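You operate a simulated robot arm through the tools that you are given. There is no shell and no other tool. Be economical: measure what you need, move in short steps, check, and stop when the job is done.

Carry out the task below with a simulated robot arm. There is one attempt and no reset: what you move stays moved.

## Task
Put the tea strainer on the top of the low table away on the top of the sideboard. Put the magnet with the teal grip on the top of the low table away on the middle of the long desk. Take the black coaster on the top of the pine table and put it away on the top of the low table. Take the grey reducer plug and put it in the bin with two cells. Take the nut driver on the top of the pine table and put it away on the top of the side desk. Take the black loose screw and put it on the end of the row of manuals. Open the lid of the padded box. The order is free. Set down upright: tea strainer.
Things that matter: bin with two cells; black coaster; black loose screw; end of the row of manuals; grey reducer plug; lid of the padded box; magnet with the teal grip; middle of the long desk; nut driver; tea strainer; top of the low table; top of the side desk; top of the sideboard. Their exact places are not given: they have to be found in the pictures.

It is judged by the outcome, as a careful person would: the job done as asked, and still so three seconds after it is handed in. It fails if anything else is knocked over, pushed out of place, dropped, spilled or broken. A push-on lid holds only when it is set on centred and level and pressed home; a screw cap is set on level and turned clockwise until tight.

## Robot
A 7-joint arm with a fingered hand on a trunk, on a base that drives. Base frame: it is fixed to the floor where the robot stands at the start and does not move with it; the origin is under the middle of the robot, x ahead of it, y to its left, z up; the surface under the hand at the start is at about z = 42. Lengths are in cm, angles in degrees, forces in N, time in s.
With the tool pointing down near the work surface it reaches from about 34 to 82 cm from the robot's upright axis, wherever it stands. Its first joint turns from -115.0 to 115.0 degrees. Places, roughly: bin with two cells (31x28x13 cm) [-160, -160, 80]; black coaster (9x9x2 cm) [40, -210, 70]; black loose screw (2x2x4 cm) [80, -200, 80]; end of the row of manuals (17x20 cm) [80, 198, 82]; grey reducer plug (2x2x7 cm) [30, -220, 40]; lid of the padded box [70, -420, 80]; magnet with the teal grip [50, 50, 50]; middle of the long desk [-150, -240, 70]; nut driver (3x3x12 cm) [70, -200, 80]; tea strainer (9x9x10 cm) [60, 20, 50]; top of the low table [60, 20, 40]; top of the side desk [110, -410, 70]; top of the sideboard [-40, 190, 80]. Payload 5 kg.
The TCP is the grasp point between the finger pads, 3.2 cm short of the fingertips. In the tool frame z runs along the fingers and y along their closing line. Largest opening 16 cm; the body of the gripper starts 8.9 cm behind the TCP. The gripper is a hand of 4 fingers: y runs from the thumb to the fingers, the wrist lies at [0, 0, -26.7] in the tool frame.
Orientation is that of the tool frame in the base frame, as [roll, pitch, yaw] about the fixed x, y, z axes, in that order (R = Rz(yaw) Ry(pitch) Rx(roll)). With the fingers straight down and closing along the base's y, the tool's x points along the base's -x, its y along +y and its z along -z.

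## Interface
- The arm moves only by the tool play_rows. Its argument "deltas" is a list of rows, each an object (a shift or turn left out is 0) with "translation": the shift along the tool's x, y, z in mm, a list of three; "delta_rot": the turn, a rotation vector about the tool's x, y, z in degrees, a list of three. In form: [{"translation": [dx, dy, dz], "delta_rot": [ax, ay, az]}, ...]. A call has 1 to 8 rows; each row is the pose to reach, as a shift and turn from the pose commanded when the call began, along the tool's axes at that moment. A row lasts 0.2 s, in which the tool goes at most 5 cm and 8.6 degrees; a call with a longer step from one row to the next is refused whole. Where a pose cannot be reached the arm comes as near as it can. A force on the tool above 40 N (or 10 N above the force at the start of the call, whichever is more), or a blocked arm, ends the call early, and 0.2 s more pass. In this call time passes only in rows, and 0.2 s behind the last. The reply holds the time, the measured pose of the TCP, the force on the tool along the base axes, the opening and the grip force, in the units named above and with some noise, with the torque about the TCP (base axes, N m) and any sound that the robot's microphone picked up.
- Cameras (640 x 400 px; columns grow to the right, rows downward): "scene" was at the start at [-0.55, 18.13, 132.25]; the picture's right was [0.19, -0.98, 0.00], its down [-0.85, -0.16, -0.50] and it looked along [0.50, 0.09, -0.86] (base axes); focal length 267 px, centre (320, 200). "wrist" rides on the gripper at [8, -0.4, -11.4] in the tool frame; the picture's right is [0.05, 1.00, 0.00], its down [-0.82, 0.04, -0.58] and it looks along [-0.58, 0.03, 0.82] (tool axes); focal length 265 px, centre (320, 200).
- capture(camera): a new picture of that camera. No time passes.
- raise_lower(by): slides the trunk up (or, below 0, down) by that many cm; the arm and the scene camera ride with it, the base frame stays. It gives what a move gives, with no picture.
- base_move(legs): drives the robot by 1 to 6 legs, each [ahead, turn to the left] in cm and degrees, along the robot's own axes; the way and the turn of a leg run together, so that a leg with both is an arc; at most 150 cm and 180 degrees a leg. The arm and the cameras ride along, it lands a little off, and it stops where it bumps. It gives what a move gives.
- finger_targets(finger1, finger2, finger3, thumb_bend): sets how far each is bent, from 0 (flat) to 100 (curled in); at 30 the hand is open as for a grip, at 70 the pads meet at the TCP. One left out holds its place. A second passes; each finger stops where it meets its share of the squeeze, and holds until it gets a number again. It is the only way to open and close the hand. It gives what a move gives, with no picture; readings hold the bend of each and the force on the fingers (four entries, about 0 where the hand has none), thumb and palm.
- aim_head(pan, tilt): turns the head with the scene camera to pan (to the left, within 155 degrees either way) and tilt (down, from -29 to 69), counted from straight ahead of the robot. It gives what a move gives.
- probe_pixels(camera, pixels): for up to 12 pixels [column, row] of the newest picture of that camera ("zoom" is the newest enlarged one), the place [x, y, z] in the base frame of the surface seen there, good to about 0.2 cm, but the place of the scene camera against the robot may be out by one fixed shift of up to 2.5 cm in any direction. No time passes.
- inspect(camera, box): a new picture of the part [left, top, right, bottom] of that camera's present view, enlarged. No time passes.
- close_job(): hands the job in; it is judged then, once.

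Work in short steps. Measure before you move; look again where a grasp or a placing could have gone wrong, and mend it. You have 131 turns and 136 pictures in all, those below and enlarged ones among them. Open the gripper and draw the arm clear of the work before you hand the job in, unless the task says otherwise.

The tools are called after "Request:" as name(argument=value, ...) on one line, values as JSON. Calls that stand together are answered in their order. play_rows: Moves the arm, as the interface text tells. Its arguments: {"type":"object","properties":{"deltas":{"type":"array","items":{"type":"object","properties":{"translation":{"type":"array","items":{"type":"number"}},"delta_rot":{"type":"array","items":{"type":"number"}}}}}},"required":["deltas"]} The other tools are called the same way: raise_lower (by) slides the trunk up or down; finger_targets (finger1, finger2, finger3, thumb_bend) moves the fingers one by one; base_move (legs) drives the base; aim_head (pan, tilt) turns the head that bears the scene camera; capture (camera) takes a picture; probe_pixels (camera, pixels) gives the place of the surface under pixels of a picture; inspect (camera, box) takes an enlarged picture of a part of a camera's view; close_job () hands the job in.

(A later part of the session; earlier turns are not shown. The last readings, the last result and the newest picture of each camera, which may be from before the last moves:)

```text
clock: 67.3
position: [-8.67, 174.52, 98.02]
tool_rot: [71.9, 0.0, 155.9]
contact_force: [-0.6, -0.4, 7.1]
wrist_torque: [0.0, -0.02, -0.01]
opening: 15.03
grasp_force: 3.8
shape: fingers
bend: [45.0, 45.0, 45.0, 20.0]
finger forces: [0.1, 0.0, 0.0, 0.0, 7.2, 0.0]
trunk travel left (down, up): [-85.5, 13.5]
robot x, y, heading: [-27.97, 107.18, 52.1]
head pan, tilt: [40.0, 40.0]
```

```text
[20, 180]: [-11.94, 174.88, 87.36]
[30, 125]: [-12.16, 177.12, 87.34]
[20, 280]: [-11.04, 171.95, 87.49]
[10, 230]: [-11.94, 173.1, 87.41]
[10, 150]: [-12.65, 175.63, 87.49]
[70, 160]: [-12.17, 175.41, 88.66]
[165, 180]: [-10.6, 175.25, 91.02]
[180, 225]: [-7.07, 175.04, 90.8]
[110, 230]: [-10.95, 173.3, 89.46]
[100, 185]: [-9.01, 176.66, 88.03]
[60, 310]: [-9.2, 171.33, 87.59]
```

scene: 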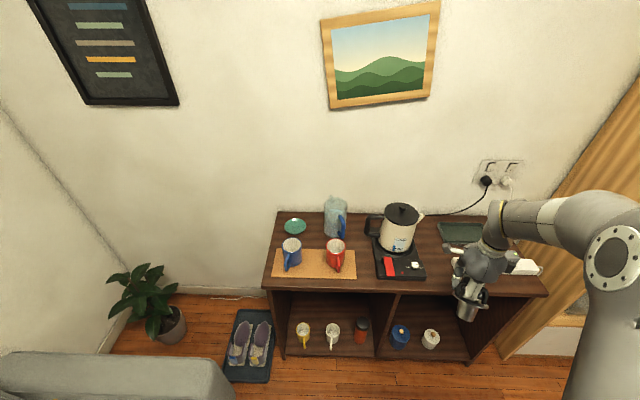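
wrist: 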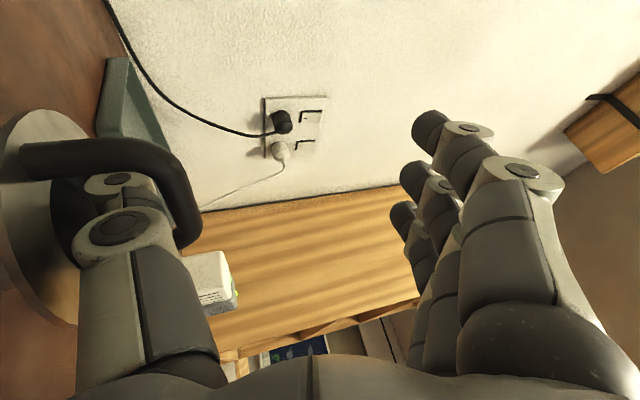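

Cup is level and seated (rim 87.4 all round). I ease up 3 mm and pull out nearly horizontally, 3 cm.

Request:
play_rows(deltas=[{"translation": [0, 3.3, 1.1]}, {"translation": [0, 8, -8]}, {"translation": [0, 12.7, -17]}, {"translation": [0, 17.4, -26]}])

Request:
capture(camera="wrist")

Request:
probe_pixels(camera="wrist", pixels=[[20, 180], [30, 125], [20, 280], [10, 230], [10, 150], [70, 160], [165, 180], [180, 225], [110, 230], [100, 185], [60, 310]])

```text
clock: 68.3
position: [-9.84, 171.74, 98.83]
tool_rot: [72.0, 0.1, 155.8]
contact_force: [0.2, 0.7, -0.9]
wrist_torque: [0.01, -0.01, -0.04]
opening: 15.47
grasp_force: 0.3
shape: fingers
bend: [45.0, 45.0, 45.0, 15.0]
finger forces: [0.1, 0.1, 0.1, 0.1, 0.5, 0.0]
trunk travel left (down, up): [-85.5, 13.5]
robot x, y, heading: [-27.83, 106.62, 51.9]
head pan, tilt: [40.0, 40.0]
```

```text
76 pictures are left
```

wrist: 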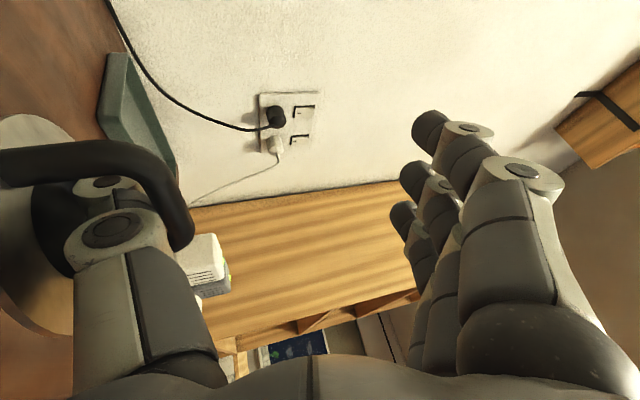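

```text
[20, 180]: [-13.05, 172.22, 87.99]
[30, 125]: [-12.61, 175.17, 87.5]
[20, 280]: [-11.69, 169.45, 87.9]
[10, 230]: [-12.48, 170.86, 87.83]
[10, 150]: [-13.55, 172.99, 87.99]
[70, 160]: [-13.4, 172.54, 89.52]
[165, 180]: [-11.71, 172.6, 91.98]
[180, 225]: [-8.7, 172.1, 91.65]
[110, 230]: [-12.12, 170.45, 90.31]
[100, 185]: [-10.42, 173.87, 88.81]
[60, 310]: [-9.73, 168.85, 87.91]
```

It hung again: the thumb slopes 20° down so bar and back rim both touch. I go back 2 cm, rotate 8° more and curl the thumb to 25 to raise its tip, then look.

Request:
play_rows(deltas=[{"translation": [0, -2, 12]}, {"translation": [0, -5, 18], "delta_rot": [-8, 0, 0]}])

Request:
finger_targets(thumb_bend=26)

Request:
capture(camera="wrist")

Request:
probe_pixels(camera="wrist", pixels=[[20, 180], [30, 125], [20, 280], [10, 230], [10, 150], [70, 160], [165, 180], [180, 225], [110, 230], [100, 185], [60, 310], [135, 190]])

```text
clock: 68.9
position: [-8.98, 173.34, 98.85]
tool_rot: [64.0, 0.1, 155.8]
contact_force: [-0.1, 0.5, 0.5]
wrist_torque: [-0.02, -0.02, 0.0]
opening: 15.47
grasp_force: 0.4
shape: fingers
bend: [45.0, 45.0, 45.0, 15.0]
finger forces: [0.1, 0.1, 0.0, 0.0, 0.5, 0.0]
trunk travel left (down, up): [-85.5, 13.5]
robot x, y, heading: [-27.78, 107.15, 51.7]
head pan, tilt: [40.0, 40.0]
```

```text
clock: 69.9
position: [-9.2, 173.48, 98.89]
tool_rot: [64.1, 0.0, 155.8]
contact_force: [0.7, 0.5, -1.1]
wrist_torque: [0.0, 0.01, -0.01]
opening: 14.72
grasp_force: 0.7
shape: fingers
bend: [45.0, 45.0, 45.0, 26.0]
finger forces: [0.1, 0.0, 0.1, 0.0, 0.5, 0.0]
trunk travel left (down, up): [-85.5, 13.5]
robot x, y, heading: [-27.82, 106.78, 52.1]
head pan, tilt: [40.0, 40.0]
```

```text
75 pictures are left
```

wrist: 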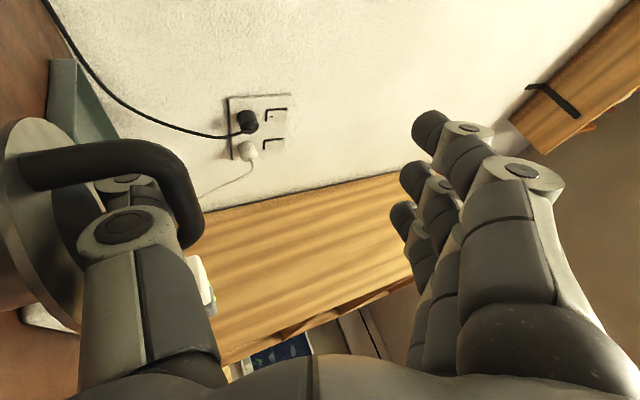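

```text
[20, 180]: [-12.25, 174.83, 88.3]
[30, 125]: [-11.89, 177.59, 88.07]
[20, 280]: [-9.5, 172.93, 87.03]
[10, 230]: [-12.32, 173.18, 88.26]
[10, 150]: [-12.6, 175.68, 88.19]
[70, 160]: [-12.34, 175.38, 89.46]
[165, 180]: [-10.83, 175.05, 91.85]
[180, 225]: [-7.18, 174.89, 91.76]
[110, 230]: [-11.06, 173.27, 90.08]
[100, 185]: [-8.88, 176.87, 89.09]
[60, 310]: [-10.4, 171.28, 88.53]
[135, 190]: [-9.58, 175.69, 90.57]
```

Thumb slope now ~13°. I lower 12 mm and read the thumb's load.

Request:
play_rows(deltas=[{"translation": [0, -5, -2.5]}, {"translation": [0, -10.8, -5.3]}])

```text
clock: 70.5
position: [-9.2, 173.42, 97.59]
tool_rot: [63.9, 0.0, 155.8]
contact_force: [0.5, 0.9, -0.8]
wrist_torque: [0.03, -0.02, 0.0]
opening: 14.67
grasp_force: 0.5
shape: fingers
bend: [45.0, 45.0, 45.0, 26.0]
finger forces: [0.0, 0.0, 0.1, 0.1, 0.2, 0.1]
trunk travel left (down, up): [-85.5, 13.5]
robot x, y, heading: [-28.01, 106.7, 51.8]
head pan, tilt: [40.0, 40.0]
```

Free of load (0.2 N). I pull straight back horizontally 4 cm.

Request:
play_rows(deltas=[{"translation": [0, 4.4, -9]}, {"translation": [0, 8.8, -18]}, {"translation": [0, 13.2, -27]}, {"translation": [0, 17.6, -36]}])

Request:
capture(camera="wrist")

Request:
probe_pixels(camera="wrist", pixels=[[20, 180], [30, 125], [10, 230], [10, 150], [70, 160], [165, 180], [110, 230], [100, 185]])

```text
clock: 71.5
position: [-10.73, 169.88, 97.64]
tool_rot: [64.0, 0.0, 155.8]
contact_force: [-0.6, 0.0, 0.2]
wrist_torque: [-0.02, -0.01, -0.01]
opening: 14.65
grasp_force: 0.2
shape: fingers
bend: [45.0, 45.0, 45.0, 26.0]
finger forces: [0.0, 0.1, 0.1, 0.1, 0.3, 0.0]
trunk travel left (down, up): [-85.5, 13.5]
robot x, y, heading: [-27.95, 107.08, 51.8]
head pan, tilt: [40.0, 40.0]
```

```text
74 pictures are left
```

wrist: 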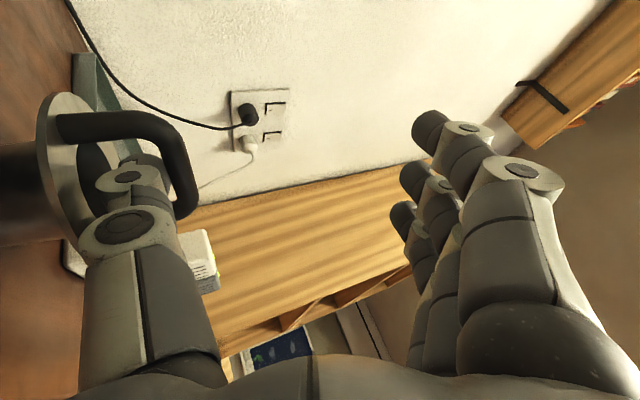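

```text
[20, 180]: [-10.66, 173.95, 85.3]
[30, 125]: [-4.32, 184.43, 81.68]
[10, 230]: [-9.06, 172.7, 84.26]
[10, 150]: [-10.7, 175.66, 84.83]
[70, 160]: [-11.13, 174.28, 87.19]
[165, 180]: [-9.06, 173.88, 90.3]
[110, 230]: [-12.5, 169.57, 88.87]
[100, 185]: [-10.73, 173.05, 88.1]
```

The thumb is sliding out (second knuckle now at the bar). I pull 4 cm more.

Request:
play_rows(deltas=[{"translation": [0, 4.4, -9]}, {"translation": [0, 8.8, -18]}, {"translation": [0, 13.2, -27]}, {"translation": [0, 17.6, -36]}])

Request:
capture(camera="wrist")

```text
clock: 72.5
position: [-12.46, 166.18, 97.66]
tool_rot: [64.0, 0.0, 155.8]
contact_force: [-0.6, -0.5, 0.6]
wrist_torque: [0.02, 0.0, 0.01]
opening: 14.62
grasp_force: 0.1
shape: fingers
bend: [45.0, 45.0, 45.0, 26.0]
finger forces: [0.0, 0.0, 0.0, 0.0, 0.0, 0.0]
trunk travel left (down, up): [-85.5, 13.5]
robot x, y, heading: [-28.13, 106.94, 51.9]
head pan, tilt: [40.0, 40.0]
```

```text
73 pictures are left
```

wrist: 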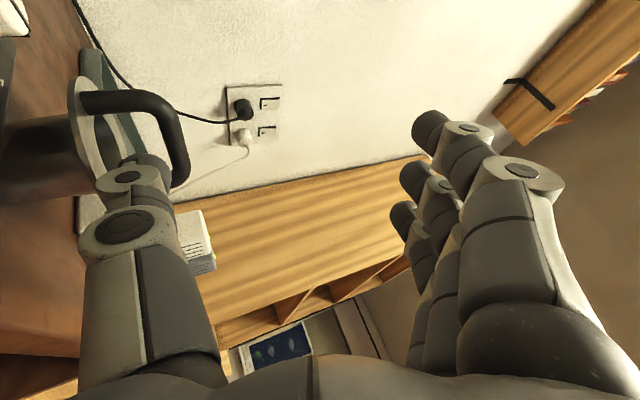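

It stays put, upright. I draw back 7 cm more.

Request:
play_rows(deltas=[{"translation": [0, 9, -18]}, {"translation": [0, 18, -36]}, {"translation": [0, 27, -54]}, {"translation": [0, 45, -70]}])

Request:
capture(camera="wrist")

```text
clock: 73.5
position: [-15.63, 158.63, 98.63]
tool_rot: [64.0, 0.2, 155.9]
contact_force: [0.1, -0.2, 0.5]
wrist_torque: [-0.01, 0.02, 0.03]
opening: 14.64
grasp_force: 0.0
shape: fingers
bend: [45.0, 45.0, 45.0, 26.0]
finger forces: [0.0, 0.0, 0.0, 0.1, 0.1, 0.0]
trunk travel left (down, up): [-85.5, 13.5]
robot x, y, heading: [-28.01, 106.77, 51.9]
head pan, tilt: [40.0, 40.0]
```

```text
72 pictures are left
```

wrist: 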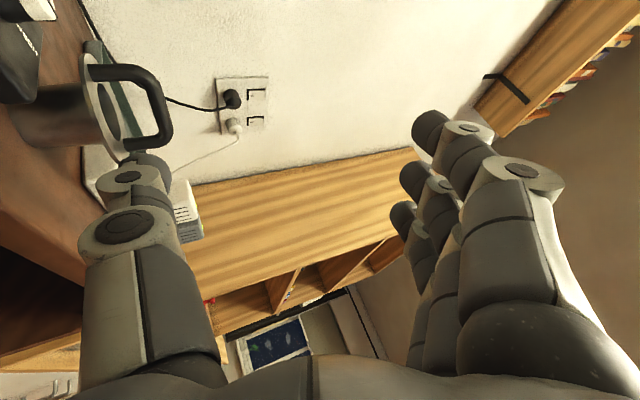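

The strainer stands free and upright. I turn the hand back to pointing down while withdrawing toward the robot.

Request:
play_rows(deltas=[{"translation": [0, 20, -15], "delta_rot": [8, 0, 0]}, {"translation": [0, 40, -30], "delta_rot": [16, 0, 0]}, {"translation": [0, 60, -45], "delta_rot": [24, 0, 0]}, {"translation": [0, 89, -68], "delta_rot": [32, 0, 0]}, {"translation": [0, 89, -68], "delta_rot": [40, 0, 0]}, {"translation": [0, 89, -68], "delta_rot": [48, 0, 0]}, {"translation": [0, 89, -68], "delta_rot": [56, 0, 0]}, {"translation": [0, 89, -68], "delta_rot": [64, 0, 0]}])

Request:
play_rows(deltas=[{"delta_rot": [8, 0, 0]}, {"delta_rot": [16, 0, 0]}, {"delta_rot": [24, 0, 0]}, {"delta_rot": [32, 0, 0]}, {"delta_rot": [40, 0, 0]}, {"delta_rot": [46, 0, 0]}, {"delta_rot": [52, 0, 0]}])

Request:
finger_targets(finger1=30, finger2=30, finger3=30, thumb_bend=30)

Request:
base_move(legs=[[0, -96], [39, 0], [0, 20]])

Request:
raise_lower(by=-38)

Request:
capture(camera="wrist")

```text
clock: 74.7
position: [-17.06, 154.6, 100.31]
tool_rot: [92.2, 9.8, 155.2]
contact_force: [0.0, -0.1, 0.4]
wrist_torque: [0.0, 0.03, 0.0]
opening: 14.63
grasp_force: 0.1
shape: fingers
bend: [45.0, 45.0, 45.0, 26.0]
finger forces: [0.0, 0.0, 0.0, 0.0, 0.0, 0.0]
out of reach, approached as far as the arm can: row 3, 4, 5
trunk travel left (down, up): [-85.5, 13.5]
robot x, y, heading: [-27.73, 107.12, 52.2]
head pan, tilt: [40.0, 40.0]
stopped in row 5: the arm was blocked; the commanded pose is now the measured one
```

```text
clock: 75.5
position: [-13.56, 158.76, 101.8]
tool_rot: [108.2, 18.5, 153.4]
contact_force: [-0.1, -0.1, 0.7]
wrist_torque: [0.02, 0.01, -0.03]
opening: 14.62
grasp_force: 0.1
shape: fingers
bend: [45.0, 45.0, 45.0, 26.0]
finger forces: [0.1, 0.0, 0.0, 0.1, 0.0, 0.0]
out of reach, approached as far as the arm can: row 1, 2, 3, 4
trunk travel left (down, up): [-85.5, 13.5]
robot x, y, heading: [-27.46, 106.89, 52.0]
head pan, tilt: [40.0, 40.0]
stopped in row 4: the arm was blocked; the commanded pose is now the measured one
```

```text
clock: 76.5
position: [-13.45, 158.78, 101.81]
tool_rot: [108.3, 18.5, 153.3]
contact_force: [-1.0, 0.1, -0.1]
wrist_torque: [0.03, -0.03, -0.03]
opening: 17.09
grasp_force: 0.0
shape: fingers
bend: [30.0, 30.0, 30.0, 30.0]
finger forces: [0.0, 0.1, 0.0, 0.1, 0.1, 0.0]
trunk travel left (down, up): [-85.5, 13.5]
robot x, y, heading: [-27.99, 106.8, 51.8]
head pan, tilt: [40.0, 40.0]
```

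```text
clock: 84.0
position: [53.45, 79.82, 101.8]
tool_rot: [108.3, 18.4, 78.3]
contact_force: [-0.6, 0.8, 0.7]
wrist_torque: [0.0, 0.0, 0.0]
opening: 17.09
grasp_force: 0.1
shape: fingers
bend: [30.0, 30.0, 30.0, 30.0]
finger forces: [0.0, 0.0, 0.0, 0.0, 0.0, 0.1]
trunk travel left (down, up): [-85.5, 13.5]
robot x, y, heading: [-0.52, 80.09, -23.2]
head pan, tilt: [40.0, 40.0]
```

```text
clock: 87.7
position: [53.48, 79.84, 63.93]
tool_rot: [108.2, 18.5, 78.3]
contact_force: [0.2, 0.1, 0.2]
wrist_torque: [0.01, -0.02, 0.0]
opening: 17.08
grasp_force: 0.2
shape: fingers
bend: [30.0, 30.0, 30.0, 30.0]
finger forces: [0.0, 0.1, 0.0, 0.0, 0.1, 0.0]
trunk travel left (down, up): [-47.5, 51.5]
robot x, y, heading: [-0.27, 80.23, -23.4]
head pan, tilt: [40.0, 40.0]
```

```text
71 pictures are left
```

wrist: 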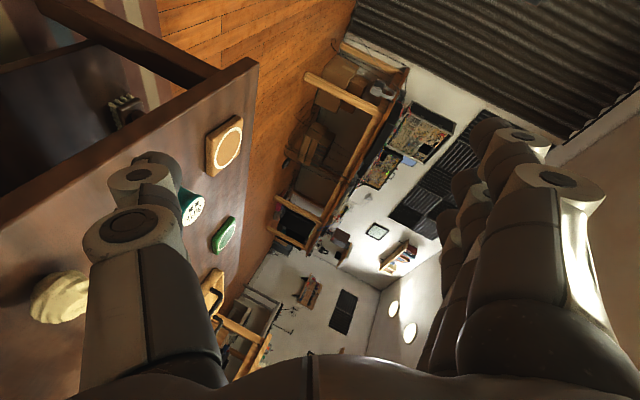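

The hand is still pointing forwards; I rotate it down (rotvec ~(71,16,11.6)) while moving above the magnet at (61.5,52.5).

Request:
play_rows(deltas=[{"translation": [-29, 4, 14], "delta_rot": [7.9, 1.8, 1.3]}, {"translation": [-58, 8, 28], "delta_rot": [15.8, 3.6, 2.6]}, {"translation": [-88, 13, 43], "delta_rot": [23.7, 5.3, 3.9]}, {"translation": [-117, 17, 57], "delta_rot": [31.6, 7.1, 5.2]}, {"translation": [-146, 21, 71], "delta_rot": [39.5, 8.9, 6.4]}, {"translation": [-175, 25, 85], "delta_rot": [47.4, 10.7, 7.7]}, {"translation": [-204, 30, 100], "delta_rot": [55.3, 12.4, 9]}, {"translation": [-234, 34, 114], "delta_rot": [63.1, 14.2, 10.3]}])

Request:
capture(camera="wrist")

```text
clock: 89.5
position: [60.81, 55.66, 70.89]
tool_rot: [172.0, 1.8, 79.5]
contact_force: [-0.3, 0.5, 0.6]
wrist_torque: [0.01, -0.03, 0.01]
opening: 17.09
grasp_force: 0.0
shape: fingers
bend: [30.0, 30.0, 30.0, 30.0]
finger forces: [0.0, 0.1, 0.1, 0.0, 0.0, 0.0]
out of reach, approached as far as the arm can: row 1
trunk travel left (down, up): [-47.5, 51.5]
robot x, y, heading: [-0.41, 80.07, -23.4]
head pan, tilt: [40.0, 40.0]
```

```text
70 pictures are left
```

wrist: 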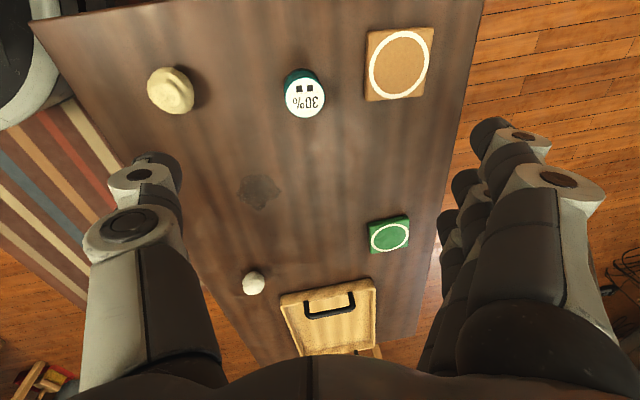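

I probe the magnet for its exact centre and size.

Request:
inspect(camera="wrist", box=[255, 50, 355, 130])

Request:
probe_pixels(camera="wrist", pixels=[[305, 98], [290, 97], [320, 97], [305, 84], [305, 114], [305, 74], [288, 85], [366, 80], [366, 98]])

```text
5.00 times, centred on (305, 90) of wrist
```

zoom: 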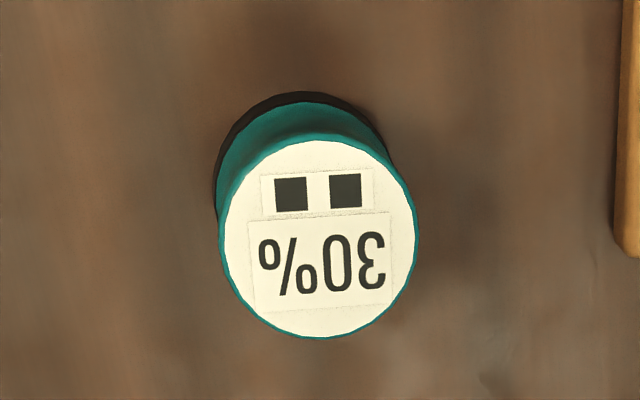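

```text
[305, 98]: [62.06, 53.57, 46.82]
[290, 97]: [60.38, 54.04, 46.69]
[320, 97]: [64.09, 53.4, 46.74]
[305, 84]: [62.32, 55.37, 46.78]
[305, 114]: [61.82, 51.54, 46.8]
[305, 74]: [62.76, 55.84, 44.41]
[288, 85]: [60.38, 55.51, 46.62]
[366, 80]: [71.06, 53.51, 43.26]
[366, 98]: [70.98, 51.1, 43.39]
```

Magnet centre (62.1,53.5), Ø4.5, top 46.8. I pre-close the fingers to 45 and come down over it.

Request:
finger_targets(finger1=45, finger2=45, finger3=45, thumb_bend=45)

Request:
play_rows(deltas=[{"translation": [-3, -5, 45], "delta_rot": [4, 0, 0]}, {"translation": [-6, -9, 90], "delta_rot": [8, -1.8, 0]}, {"translation": [-9, -14, 135], "delta_rot": [8, -1.8, 0]}, {"translation": [-12, -18, 180], "delta_rot": [8, -1.8, 0]}])

Request:
capture(camera="wrist")

```text
clock: 90.5
position: [60.89, 55.68, 70.75]
tool_rot: [172.0, 1.8, 79.4]
contact_force: [-1.8, 0.8, 0.4]
wrist_torque: [0.01, -0.03, 0.02]
opening: 11.22
grasp_force: 0.1
shape: fingers
bend: [45.0, 45.0, 45.0, 45.0]
finger forces: [0.0, 0.0, 0.0, 0.0, 0.0, 0.0]
trunk travel left (down, up): [-47.5, 51.5]
robot x, y, heading: [-0.23, 80.6, -23.1]
head pan, tilt: [40.0, 40.0]
```

```text
clock: 91.5
position: [61.03, 53.74, 52.87]
tool_rot: [-179.9, 3.6, 79.2]
contact_force: [0.0, 0.5, 0.4]
wrist_torque: [-0.01, 0.0, 0.02]
opening: 11.19
grasp_force: 0.0
shape: fingers
bend: [45.0, 45.0, 45.0, 45.0]
finger forces: [0.0, 0.0, 0.0, 0.1, 0.0, 0.1]
trunk travel left (down, up): [-47.5, 51.5]
robot x, y, heading: [-0.15, 79.9, -23.1]
head pan, tilt: [40.0, 40.0]
```

```text
68 pictures are left
```

wrist: 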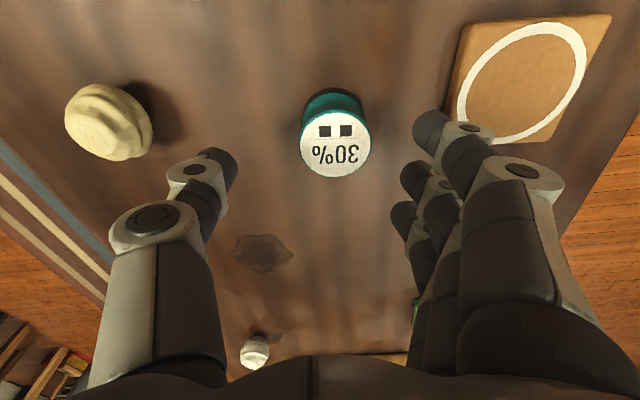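

I probe the magnet top again from here.

Request:
probe_pixels(camera="wrist", pixels=[[335, 145], [303, 148], [368, 145], [335, 115], [335, 173]])

```text
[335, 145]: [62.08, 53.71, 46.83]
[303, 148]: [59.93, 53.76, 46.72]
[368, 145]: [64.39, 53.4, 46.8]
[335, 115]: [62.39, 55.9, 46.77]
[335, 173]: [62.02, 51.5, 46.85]
```

Centre (62.15,53.65). I go down to z≈46 and close.

Request:
play_rows(deltas=[{"translation": [3, 12, 30], "delta_rot": [0, 3.6, 0]}, {"translation": [5, 12, 68], "delta_rot": [0, 3.6, 0]}])

Request:
finger_targets(finger1=75, finger2=75, finger3=75, thumb_bend=75)

Request:
play_rows(deltas=[{"translation": [0, 0, -40]}, {"translation": [0, 0, -80]}])

Request:
capture(camera="wrist")

```text
clock: 92.1
position: [62.21, 53.79, 45.93]
tool_rot: [179.9, 0.0, 79.3]
contact_force: [-0.8, -0.3, 0.0]
wrist_torque: [0.01, -0.05, 0.05]
opening: 11.16
grasp_force: 0.2
shape: fingers
bend: [45.0, 45.0, 45.0, 45.0]
finger forces: [0.0, 0.0, 0.1, 0.0, 0.0, 0.0]
trunk travel left (down, up): [-47.5, 51.5]
robot x, y, heading: [-0.1, 80.09, -23.3]
head pan, tilt: [40.0, 40.0]
```

```text
clock: 93.1
position: [62.05, 53.8, 45.93]
tool_rot: [179.9, 0.1, 79.4]
contact_force: [-0.5, -0.6, 0.6]
wrist_torque: [-0.05, -0.01, -0.04]
opening: 3.6
grasp_force: 22.1
shape: fingers
bend: [73.0, 58.0, 64.0, 64.0]
finger forces: [6.7, 8.2, 8.4, 0.0, 20.2, 0.0]
trunk travel left (down, up): [-47.5, 51.5]
robot x, y, heading: [-0.15, 80.03, -23.5]
head pan, tilt: [40.0, 40.0]
```

```text
clock: 93.7
position: [62.02, 53.76, 53.94]
tool_rot: [-179.9, 0.0, 79.2]
contact_force: [-0.6, -0.7, -2.1]
wrist_torque: [0.02, 0.0, 0.0]
opening: 3.59
grasp_force: 21.6
shape: fingers
bend: [73.0, 58.0, 64.0, 64.0]
finger forces: [6.7, 8.1, 8.3, 0.1, 20.0, 0.0]
trunk travel left (down, up): [-47.5, 51.5]
robot x, y, heading: [-0.02, 80.54, -23.7]
head pan, tilt: [40.0, 40.0]
```

```text
67 pictures are left
```

wrist: 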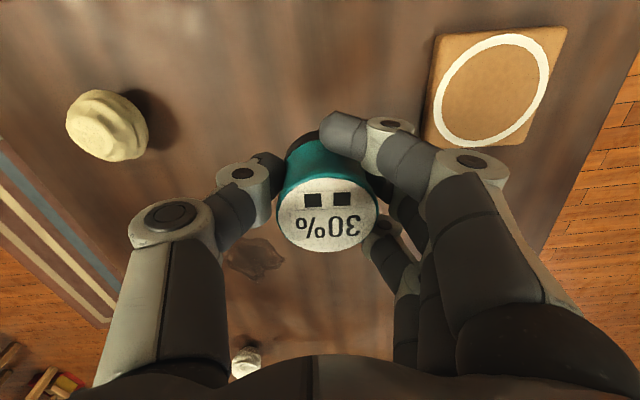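

Magnet firmly held (22 N). I raise the trunk and drive down the room to the long desk, stopping facing it near (-75,-240).

Request:
raise_lower(by=38)

Request:
base_move(legs=[[0, -71], [150, 0], [150, 0], [20, 0], [0, -85.5], [35, 0]])

Request:
aim_head(pan=5, tilt=35)

Request:
capture(camera="scene")

Request:
capture(camera="wrist")

```text
clock: 97.4
position: [62.12, 53.66, 92.03]
tool_rot: [180.0, 0.0, 79.2]
contact_force: [0.4, -1.1, -2.7]
wrist_torque: [0.01, 0.02, -0.01]
opening: 3.59
grasp_force: 21.4
shape: fingers
bend: [73.0, 58.0, 64.0, 64.0]
finger forces: [6.7, 8.1, 8.3, 0.0, 20.1, 0.0]
trunk travel left (down, up): [-85.5, 13.5]
robot x, y, heading: [-0.13, 80.11, -23.2]
head pan, tilt: [40.0, 40.0]
```

```text
clock: 121.7
position: [-111.38, -245.72, 91.89]
tool_rot: [-180.0, 0.1, -74.7]
contact_force: [1.0, 0.0, -2.6]
wrist_torque: [-0.03, -0.02, 0.0]
opening: 3.44
grasp_force: 20.4
shape: fingers
bend: [73.0, 58.0, 64.0, 64.0]
finger forces: [7.3, 7.7, 8.0, 0.1, 17.8, 0.0]
trunk travel left (down, up): [-85.5, 13.5]
robot x, y, heading: [-43.82, -242.15, -177.4]
head pan, tilt: [40.0, 40.0]
```

```text
clock: 122.7
position: [-111.46, -245.49, 91.92]
tool_rot: [180.0, 0.0, -74.7]
contact_force: [0.4, -0.3, -2.6]
wrist_torque: [-0.01, 0.01, 0.0]
opening: 3.45
grasp_force: 20.3
shape: fingers
bend: [73.0, 58.0, 64.0, 64.0]
finger forces: [7.3, 7.7, 8.0, 0.0, 17.8, 0.0]
trunk travel left (down, up): [-85.5, 13.5]
robot x, y, heading: [-43.71, -242.19, -177.6]
head pan, tilt: [5.0, 35.0]
```

```text
66 pictures are left
```

scene: 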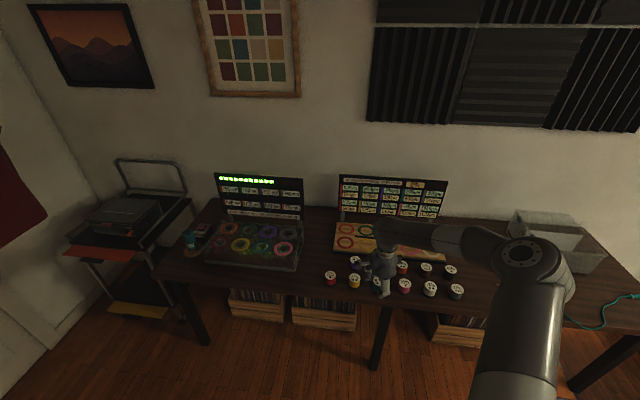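

```text
65 pictures are left
```

wrist: 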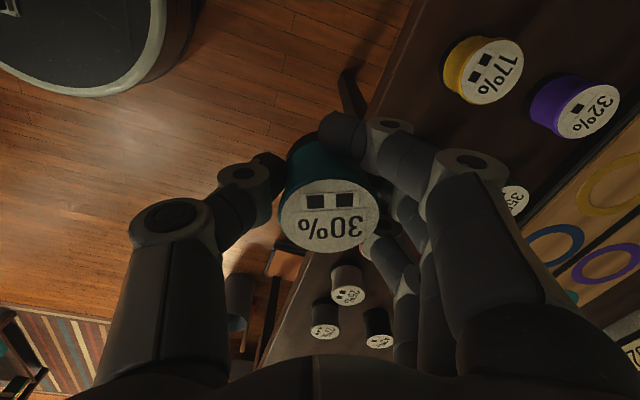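

The desk holds more such magnets, so this is right. I zoom to find a free spot around the middle.

Request:
inspect(camera="scene", box=[180, 190, 500, 330])

Request:
probe_pixels(camera="scene", pixels=[[330, 278], [354, 282], [404, 287], [426, 270], [450, 270], [200, 215], [315, 255], [310, 285], [620, 250], [320, 235], [560, 225], [530, 250]])

```text
2.00 times, centred on (340, 260) of scene
```

zoom: 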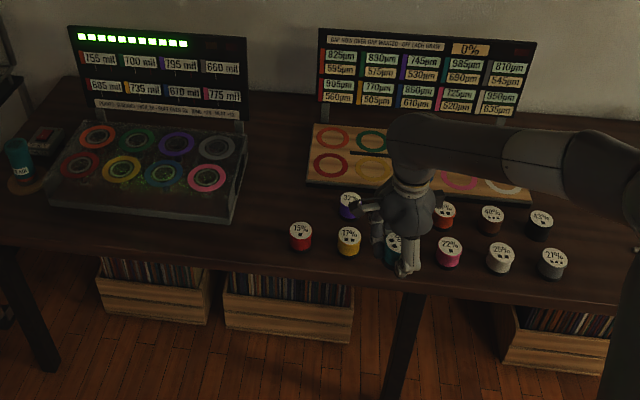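

```text
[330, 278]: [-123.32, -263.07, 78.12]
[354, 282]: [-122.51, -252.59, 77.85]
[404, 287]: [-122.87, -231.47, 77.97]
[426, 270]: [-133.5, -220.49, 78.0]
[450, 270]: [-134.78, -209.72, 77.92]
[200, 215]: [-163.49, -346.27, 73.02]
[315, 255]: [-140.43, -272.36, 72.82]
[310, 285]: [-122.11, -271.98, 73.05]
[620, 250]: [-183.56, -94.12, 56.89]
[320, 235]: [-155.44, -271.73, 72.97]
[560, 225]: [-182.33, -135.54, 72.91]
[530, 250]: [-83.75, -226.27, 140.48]
```

I probe the wrist view to see which slot near the middle is vacant.

Request:
probe_pixels(camera="wrist", pixels=[[490, 70], [587, 108], [517, 198], [348, 288], [325, 330], [378, 342], [610, 180], [545, 240], [420, 60], [560, 30]])

Request:
probe_pixels(camera="zoom", pixels=[[350, 200], [345, 185], [300, 190], [270, 230], [445, 210], [310, 130], [430, 260]])

```text
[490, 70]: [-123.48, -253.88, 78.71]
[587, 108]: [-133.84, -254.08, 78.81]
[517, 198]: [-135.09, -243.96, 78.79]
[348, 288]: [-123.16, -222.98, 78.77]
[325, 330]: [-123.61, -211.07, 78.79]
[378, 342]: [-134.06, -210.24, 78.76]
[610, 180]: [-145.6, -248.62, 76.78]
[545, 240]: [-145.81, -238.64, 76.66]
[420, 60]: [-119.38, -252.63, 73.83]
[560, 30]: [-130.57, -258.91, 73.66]
```

```text
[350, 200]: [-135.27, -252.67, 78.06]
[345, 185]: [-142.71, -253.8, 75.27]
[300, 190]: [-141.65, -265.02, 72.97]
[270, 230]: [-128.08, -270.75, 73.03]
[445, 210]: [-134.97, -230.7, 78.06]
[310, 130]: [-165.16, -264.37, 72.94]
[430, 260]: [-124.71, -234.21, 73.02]
```

The vacant slot is (-123.4,-243.5) in the front row; table z 73.75. I drive 14 cm closer.

Request:
base_move(legs=[[14, 0]])

```text
clock: 124.0
position: [-125.61, -246.01, 91.97]
tool_rot: [-179.9, 0.0, -74.8]
contact_force: [-0.1, 0.6, -2.1]
wrist_torque: [0.0, -0.01, 0.01]
opening: 3.45
grasp_force: 20.5
shape: fingers
bend: [73.0, 58.0, 64.0, 64.0]
finger forces: [7.3, 7.6, 8.0, 0.0, 17.8, 0.0]
trunk travel left (down, up): [-85.5, 13.5]
robot x, y, heading: [-58.21, -242.61, -177.6]
head pan, tilt: [5.0, 35.0]
```

I move over the slot, rotate 15°, lower to z≈83 and check by picture.

Request:
play_rows(deltas=[{"translation": [-9, -14, 0], "delta_rot": [0, 0, 8]}, {"translation": [-18, -28, 20], "delta_rot": [0, 0, 15]}, {"translation": [-18, -28, 60], "delta_rot": [0, 0, 15]}, {"translation": [-18, -28, 90], "delta_rot": [0, 0, 15]}])

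Request:
capture(camera="wrist")

```text
clock: 125.0
position: [-123.2, -243.59, 82.98]
tool_rot: [179.9, -0.1, -89.9]
contact_force: [0.0, -0.3, 2.0]
wrist_torque: [0.09, 0.1, 0.01]
opening: 3.47
grasp_force: 23.1
shape: fingers
bend: [73.0, 58.0, 65.0, 64.0]
finger forces: [8.6, 8.1, 9.8, 0.0, 19.6, 0.0]
trunk travel left (down, up): [-85.5, 13.5]
robot x, y, heading: [-57.79, -242.59, -177.7]
head pan, tilt: [5.0, 35.0]
```

```text
63 pictures are left
```

wrist: 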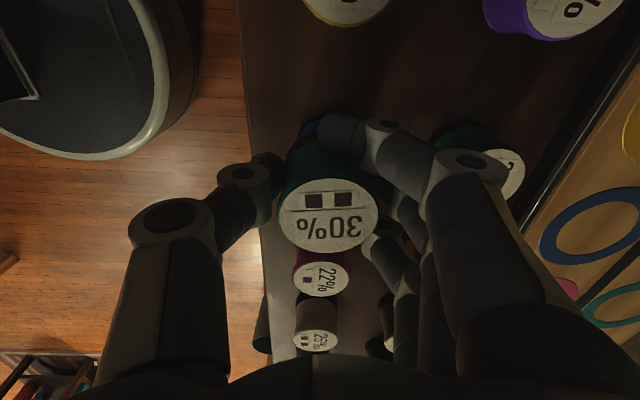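

Contact (+2 N) at z 83 and something blue shows under the magnet at (308,128): the slot is occupied. I back up and look.

Request:
play_rows(deltas=[{"translation": [0, 0, -40]}, {"translation": [0, 0, -70]}, {"translation": [40, 0, -80]}, {"translation": [80, 0, -80]}])

Request:
capture(camera="wrist")

Request:
inspect(camera="scene", box=[280, 190, 500, 330])

```text
clock: 126.0
position: [-123.39, -251.52, 91.15]
tool_rot: [-179.9, 0.0, -89.9]
contact_force: [0.5, -0.4, -1.9]
wrist_torque: [-0.01, -0.03, 0.01]
opening: 3.44
grasp_force: 21.8
shape: fingers
bend: [73.0, 58.0, 65.0, 64.0]
finger forces: [7.9, 7.8, 9.3, 0.0, 18.1, 0.0]
trunk travel left (down, up): [-85.5, 13.5]
robot x, y, heading: [-57.79, -242.81, -177.5]
head pan, tilt: [5.0, 35.0]
```

```text
62 pictures are left
```

wrist: 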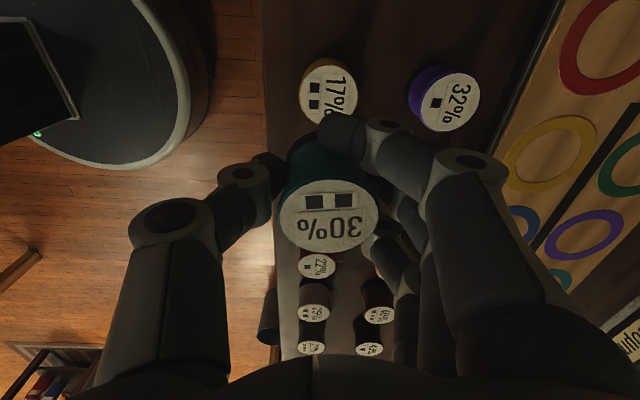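

```text
2.86 times, centred on (390, 260) of scene
```

zoom: 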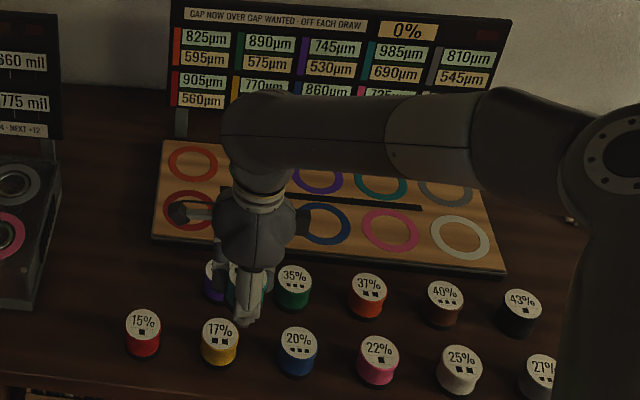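

The slot held the blue 20%; nothing moved. The row order shows the 30% home is the vacant back-left place (-134,-265). I drive 8 cm closer and move above it.

Request:
base_move(legs=[[8, 0]])

Request:
play_rows(deltas=[{"translation": [44, 9, 0]}, {"translation": [88, 18, 0]}, {"translation": [131, 28, 0]}])

Request:
capture(camera="wrist")

```text
clock: 127.1
position: [-131.14, -252.0, 90.94]
tool_rot: [-179.9, 0.0, -89.8]
contact_force: [0.3, -0.9, -2.5]
wrist_torque: [-0.04, -0.05, 0.0]
opening: 3.45
grasp_force: 21.5
shape: fingers
bend: [73.0, 58.0, 65.0, 64.0]
finger forces: [7.8, 7.9, 9.3, 0.0, 18.1, 0.1]
trunk travel left (down, up): [-85.5, 13.5]
robot x, y, heading: [-65.46, -242.88, -177.4]
head pan, tilt: [5.0, 35.0]
```

```text
clock: 127.9
position: [-133.7, -265.18, 90.95]
tool_rot: [-179.9, 0.1, -89.8]
contact_force: [0.0, -0.5, -1.9]
wrist_torque: [0.0, -0.03, 0.01]
opening: 3.41
grasp_force: 21.0
shape: fingers
bend: [74.0, 58.0, 65.0, 65.0]
finger forces: [8.0, 7.8, 9.3, 0.1, 17.9, 0.1]
trunk travel left (down, up): [-85.5, 13.5]
robot x, y, heading: [-65.78, -243.57, -177.5]
head pan, tilt: [5.0, 35.0]
```

```text
60 pictures are left
```

wrist: 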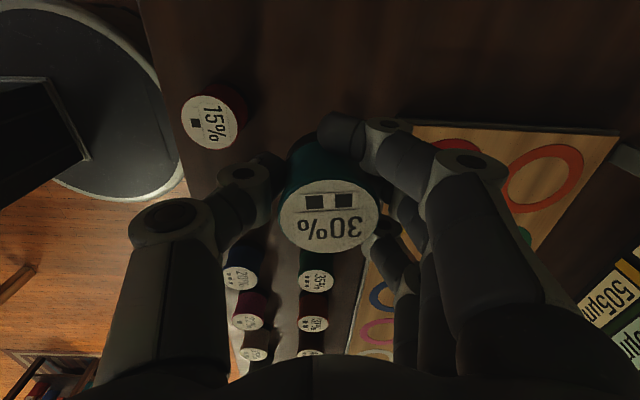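

I probe the red neighbour and board edge to confirm the alignment.

Request:
probe_pixels(camera="wrist", pixels=[[208, 122], [420, 128], [405, 120], [280, 100], [318, 278], [243, 276]])

```text
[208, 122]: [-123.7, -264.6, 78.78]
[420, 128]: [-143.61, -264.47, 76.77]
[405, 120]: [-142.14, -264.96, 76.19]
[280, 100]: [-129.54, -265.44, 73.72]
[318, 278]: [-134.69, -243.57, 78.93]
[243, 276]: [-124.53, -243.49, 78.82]
```

All clear. I lower the magnet to the desk.

Request:
play_rows(deltas=[{"translation": [0, 0, 45]}, {"translation": [0, 0, 90]}, {"translation": [0, 0, 120]}, {"translation": [0, 0, 128]}])

Request:
finger_targets(finger1=52, finger2=50, finger3=52, thumb_bend=52)

Request:
play_rows(deltas=[{"translation": [0, 0, -40]}, {"translation": [0, 0, -80]}, {"translation": [0, 0, -130]}])

Request:
capture(camera="wrist")

```text
clock: 128.9
position: [-133.95, -264.88, 78.39]
tool_rot: [-179.9, -0.1, -89.8]
contact_force: [0.9, 0.0, -2.1]
wrist_torque: [0.01, -0.02, -0.01]
opening: 3.43
grasp_force: 20.9
shape: fingers
bend: [74.0, 58.0, 65.0, 65.0]
finger forces: [7.9, 7.7, 9.1, 0.0, 17.9, 0.1]
trunk travel left (down, up): [-85.5, 13.5]
robot x, y, heading: [-65.76, -243.2, -177.6]
head pan, tilt: [5.0, 35.0]
```

```text
clock: 129.9
position: [-133.77, -264.86, 78.39]
tool_rot: [-180.0, 0.1, -89.8]
contact_force: [-0.1, 0.5, 0.2]
wrist_torque: [-0.01, 0.01, 0.08]
opening: 8.26
grasp_force: 0.2
shape: fingers
bend: [52.0, 50.0, 52.0, 52.0]
finger forces: [0.1, 0.6, 0.0, 0.0, 0.0, 0.0]
trunk travel left (down, up): [-85.5, 13.5]
robot x, y, heading: [-65.42, -243.15, -177.5]
head pan, tilt: [5.0, 35.0]
```

```text
clock: 130.7
position: [-133.5, -264.78, 91.63]
tool_rot: [180.0, -0.1, -89.8]
contact_force: [0.6, -0.3, 0.2]
wrist_torque: [-0.02, 0.02, 0.02]
opening: 8.28
grasp_force: 0.1
shape: fingers
bend: [52.0, 50.0, 52.0, 52.0]
finger forces: [0.0, 0.0, 0.1, 0.0, 0.0, 0.0]
trunk travel left (down, up): [-85.5, 13.5]
robot x, y, heading: [-65.42, -243.22, -177.5]
head pan, tilt: [5.0, 35.0]
```

```text
59 pictures are left
```

wrist: 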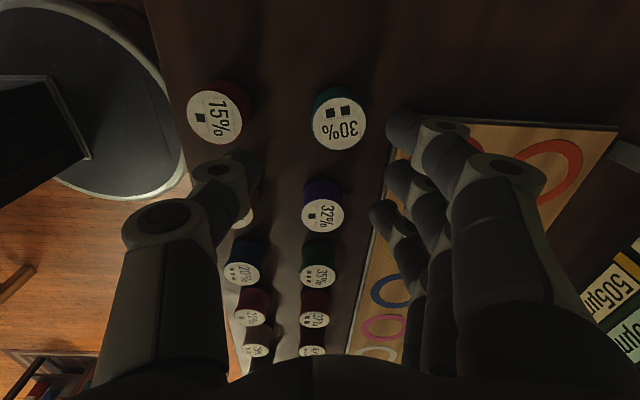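

The 30% magnet stands in its row. Now I back off, turn round to the pine table and look at it.

Request:
base_move(legs=[[-20, 0], [0, 177.5]])

Request:
aim_head(pan=10, tilt=45)

Request:
capture(camera="scene")

```text
clock: 139.4
position: [24.75, -227.94, 91.6]
tool_rot: [-180.0, 0.0, 83.9]
contact_force: [-0.4, -0.4, 1.1]
wrist_torque: [-0.03, 0.01, -0.03]
opening: 8.27
grasp_force: 0.0
shape: fingers
bend: [52.0, 50.0, 52.0, 52.0]
finger forces: [0.0, 0.1, 0.0, 0.0, 0.0, 0.0]
trunk travel left (down, up): [-85.5, 13.5]
robot x, y, heading: [-45.05, -242.06, -3.7]
head pan, tilt: [5.0, 35.0]
```

```text
clock: 140.1
position: [24.83, -227.84, 91.55]
tool_rot: [-180.0, 0.0, 84.0]
contact_force: [0.2, -0.1, 0.6]
wrist_torque: [0.0, -0.01, 0.0]
opening: 8.27
grasp_force: 0.0
shape: fingers
bend: [52.0, 50.0, 52.0, 52.0]
finger forces: [0.0, 0.0, 0.0, 0.0, 0.1, 0.1]
trunk travel left (down, up): [-85.5, 13.5]
robot x, y, heading: [-44.67, -242.04, -3.6]
head pan, tilt: [10.0, 45.0]
```

```text
58 pictures are left
```

scene: 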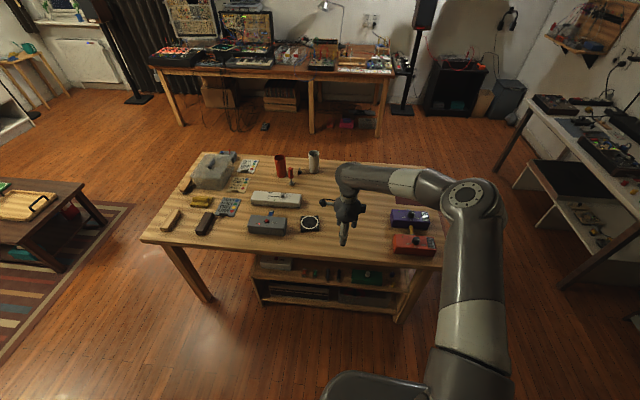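

I zoom on the table top and on the shelf beneath.

Request:
inspect(camera="scene", box=[150, 145, 350, 265])

Request:
inspect(camera="scene", box=[240, 240, 420, 330])

```text
3.20 times, centred on (250, 205) of scene
```

zoom: 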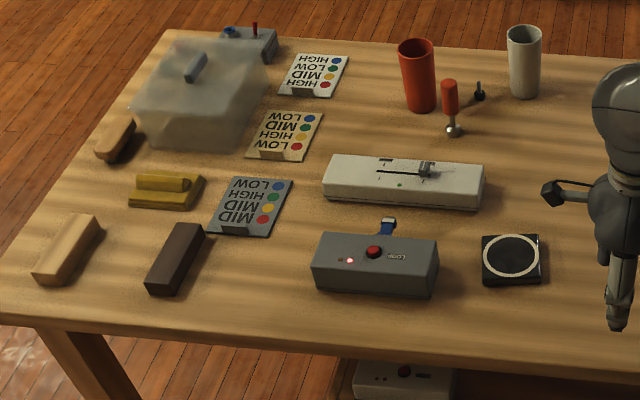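

```text
3.56 times, centred on (330, 285) of scene
```

zoom: 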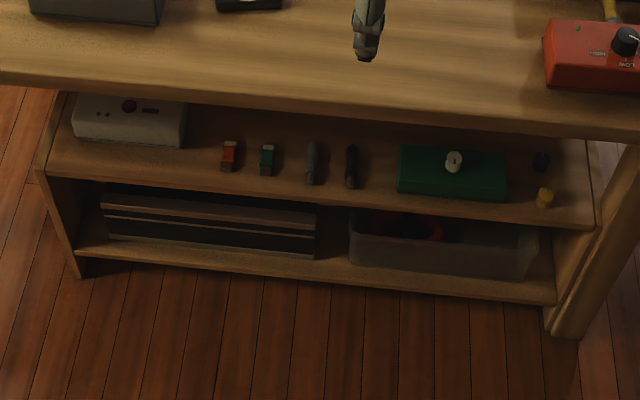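

I probe the shelf plugs in the newest zoom, then the table-top things in the scene picture.

Request:
probe_pixels(camera="zoom", pixels=[[313, 145], [313, 165], [314, 182], [351, 150], [350, 185], [330, 190], [331, 110], [268, 150], [265, 172], [300, 100], [300, 205], [400, 170]])

Request:
probe_pixels(camera="scene", pixels=[[291, 171], [291, 180], [292, 185], [300, 171], [300, 175], [310, 225], [301, 225], [319, 225], [310, 232], [270, 255]])

Request:
inspect(camera="scene", box=[290, 260, 350, 300])

```text
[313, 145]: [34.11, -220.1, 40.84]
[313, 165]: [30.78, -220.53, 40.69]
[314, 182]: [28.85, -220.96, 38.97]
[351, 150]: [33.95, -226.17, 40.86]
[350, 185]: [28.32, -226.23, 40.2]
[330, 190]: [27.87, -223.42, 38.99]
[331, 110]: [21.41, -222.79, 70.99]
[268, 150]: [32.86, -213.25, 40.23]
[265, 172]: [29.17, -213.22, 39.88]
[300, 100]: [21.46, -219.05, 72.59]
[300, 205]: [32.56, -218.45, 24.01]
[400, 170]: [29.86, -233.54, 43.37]
```

```text
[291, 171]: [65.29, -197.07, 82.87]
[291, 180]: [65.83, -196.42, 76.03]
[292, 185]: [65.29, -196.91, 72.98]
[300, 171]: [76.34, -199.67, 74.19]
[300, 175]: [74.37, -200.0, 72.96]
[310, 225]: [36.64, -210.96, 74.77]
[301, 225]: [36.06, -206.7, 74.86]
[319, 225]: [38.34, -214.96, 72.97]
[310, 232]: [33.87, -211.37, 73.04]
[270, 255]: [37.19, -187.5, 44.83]
```

```text
10.00 times, centred on (320, 280) of scene
```

zoom: 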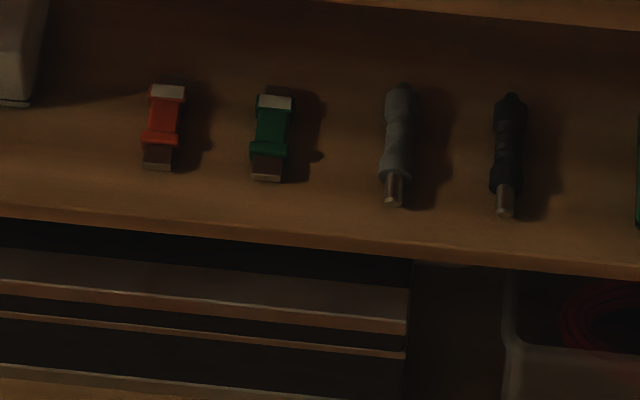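

The grey plug lies on the shelf along x at (≈33,-219), z≈40. I drive to stand in line with it, and turn the hand to close along y, drawing it back from the table.

Request:
base_move(legs=[[0, 93.6], [22, 0], [0, -90]])

Request:
play_rows(deltas=[{"translation": [0, -40, 0], "delta_rot": [0, 0, -8.5]}, {"translation": [0, -80, 0], "delta_rot": [0, 0, -17]}, {"translation": [0, -120, 0], "delta_rot": [0, 0, -25.5]}, {"translation": [0, -160, 0], "delta_rot": [0, 0, -34]}, {"translation": [0, -200, 0], "delta_rot": [0, 0, -42.5]}, {"translation": [0, -220, 0], "delta_rot": [0, 0, -51]}, {"translation": [0, -220, 0], "delta_rot": [0, 0, -59.5]}, {"translation": [0, -220, 0], "delta_rot": [0, 0, -68]}])

```text
clock: 149.5
position: [23.84, -200.65, 91.54]
tool_rot: [-180.0, 0.0, 88.2]
contact_force: [0.9, 0.8, 0.3]
wrist_torque: [0.01, 0.01, 0.0]
opening: 8.28
grasp_force: 0.0
shape: fingers
bend: [52.0, 50.0, 52.0, 52.0]
finger forces: [0.1, 0.0, 0.0, 0.0, 0.1, 0.1]
trunk travel left (down, up): [-85.5, 13.5]
robot x, y, heading: [-44.77, -219.82, 0.7]
head pan, tilt: [10.0, 45.0]
```

```text
clock: 151.3
position: [1.92, -199.95, 91.48]
tool_rot: [-180.0, -0.1, 156.4]
contact_force: [-0.1, -0.2, 0.1]
wrist_torque: [-0.02, -0.02, 0.0]
opening: 8.31
grasp_force: 0.0
shape: fingers
bend: [52.0, 50.0, 52.0, 52.0]
finger forces: [0.0, 0.0, 0.0, 0.0, 0.1, 0.0]
trunk travel left (down, up): [-85.5, 13.5]
robot x, y, heading: [-44.43, -220.18, 0.7]
head pan, tilt: [10.0, 45.0]
```

I finish the turn with a 30° forward tilt, line up at y -219, curl finger 1 away, lower the trunk and look.

Request:
play_rows(deltas=[{"translation": [-26, -30, 0], "delta_rot": [-1.2, -5.9, -4.6]}, {"translation": [-53, -61, 0], "delta_rot": [-2.5, -11.8, -9.2]}, {"translation": [-79, -91, 0], "delta_rot": [-3.7, -17.8, -13.8]}, {"translation": [-106, -122, 0], "delta_rot": [-5, -23.7, -18.4]}, {"translation": [-132, -152, 0], "delta_rot": [-6.2, -29.6, -23]}])

Request:
finger_targets(finger1=100, finger2=56, finger3=56, thumb_bend=56)

Request:
raise_lower(by=-38)

Request:
capture(camera="wrist")

```text
clock: 152.5
position: [7.66, -219.56, 91.51]
tool_rot: [179.9, 29.8, 179.4]
contact_force: [-0.1, 0.3, 0.2]
wrist_torque: [-0.02, 0.04, -0.02]
opening: 8.3
grasp_force: 0.0
shape: fingers
bend: [52.0, 50.0, 52.0, 52.0]
finger forces: [0.0, 0.0, 0.1, 0.0, 0.0, 0.0]
trunk travel left (down, up): [-85.5, 13.5]
robot x, y, heading: [-44.7, -220.52, 0.7]
head pan, tilt: [10.0, 45.0]
```

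```text
clock: 153.5
position: [7.81, -219.48, 91.42]
tool_rot: [-180.0, 30.0, 179.6]
contact_force: [0.1, 0.2, 0.7]
wrist_torque: [0.0, -0.01, -0.01]
opening: 5.79
grasp_force: 0.0
shape: fingers
bend: [100.0, 56.0, 56.0, 56.0]
finger forces: [0.0, 0.1, 0.1, 0.0, 0.1, 0.0]
trunk travel left (down, up): [-85.5, 13.5]
robot x, y, heading: [-44.76, -219.62, 0.5]
head pan, tilt: [10.0, 45.0]
```

```text
clock: 157.2
position: [7.97, -219.36, 53.34]
tool_rot: [-179.9, 30.0, 179.7]
contact_force: [-0.5, -0.6, -0.3]
wrist_torque: [-0.03, -0.01, 0.03]
opening: 5.84
grasp_force: 0.2
shape: fingers
bend: [100.0, 56.0, 56.0, 56.0]
finger forces: [0.0, 0.0, 0.0, 0.0, 0.1, 0.0]
trunk travel left (down, up): [-47.5, 51.5]
robot x, y, heading: [-44.61, -220.14, 0.5]
head pan, tilt: [10.0, 45.0]
```

```text
54 pictures are left
```

wrist: 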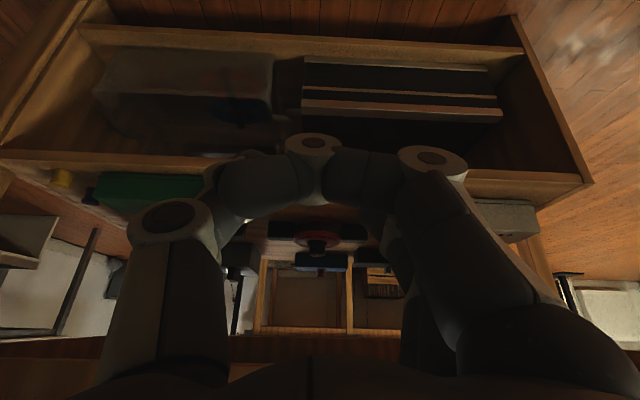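

Finger 1 is the lower one as expected but blocks the view; I open it briefly to see the plug.

Request:
finger_targets(finger1=30, finger2=45, finger3=45, thumb_bend=45)

Request:
capture(camera="wrist")

```text
clock: 158.2
position: [7.77, -219.39, 53.42]
tool_rot: [-179.9, 29.9, 179.6]
contact_force: [-0.1, 0.4, -0.5]
wrist_torque: [0.02, 0.01, 0.01]
opening: 14.03
grasp_force: 0.1
shape: fingers
bend: [30.0, 45.0, 45.0, 45.0]
finger forces: [0.0, 0.1, 0.0, 0.1, 0.0, 0.0]
trunk travel left (down, up): [-47.5, 51.5]
robot x, y, heading: [-44.75, -220.12, 0.4]
head pan, tilt: [10.0, 45.0]
```

```text
53 pictures are left
```

wrist: 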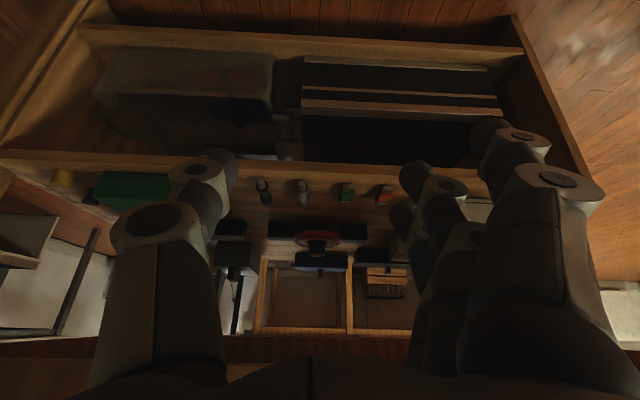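

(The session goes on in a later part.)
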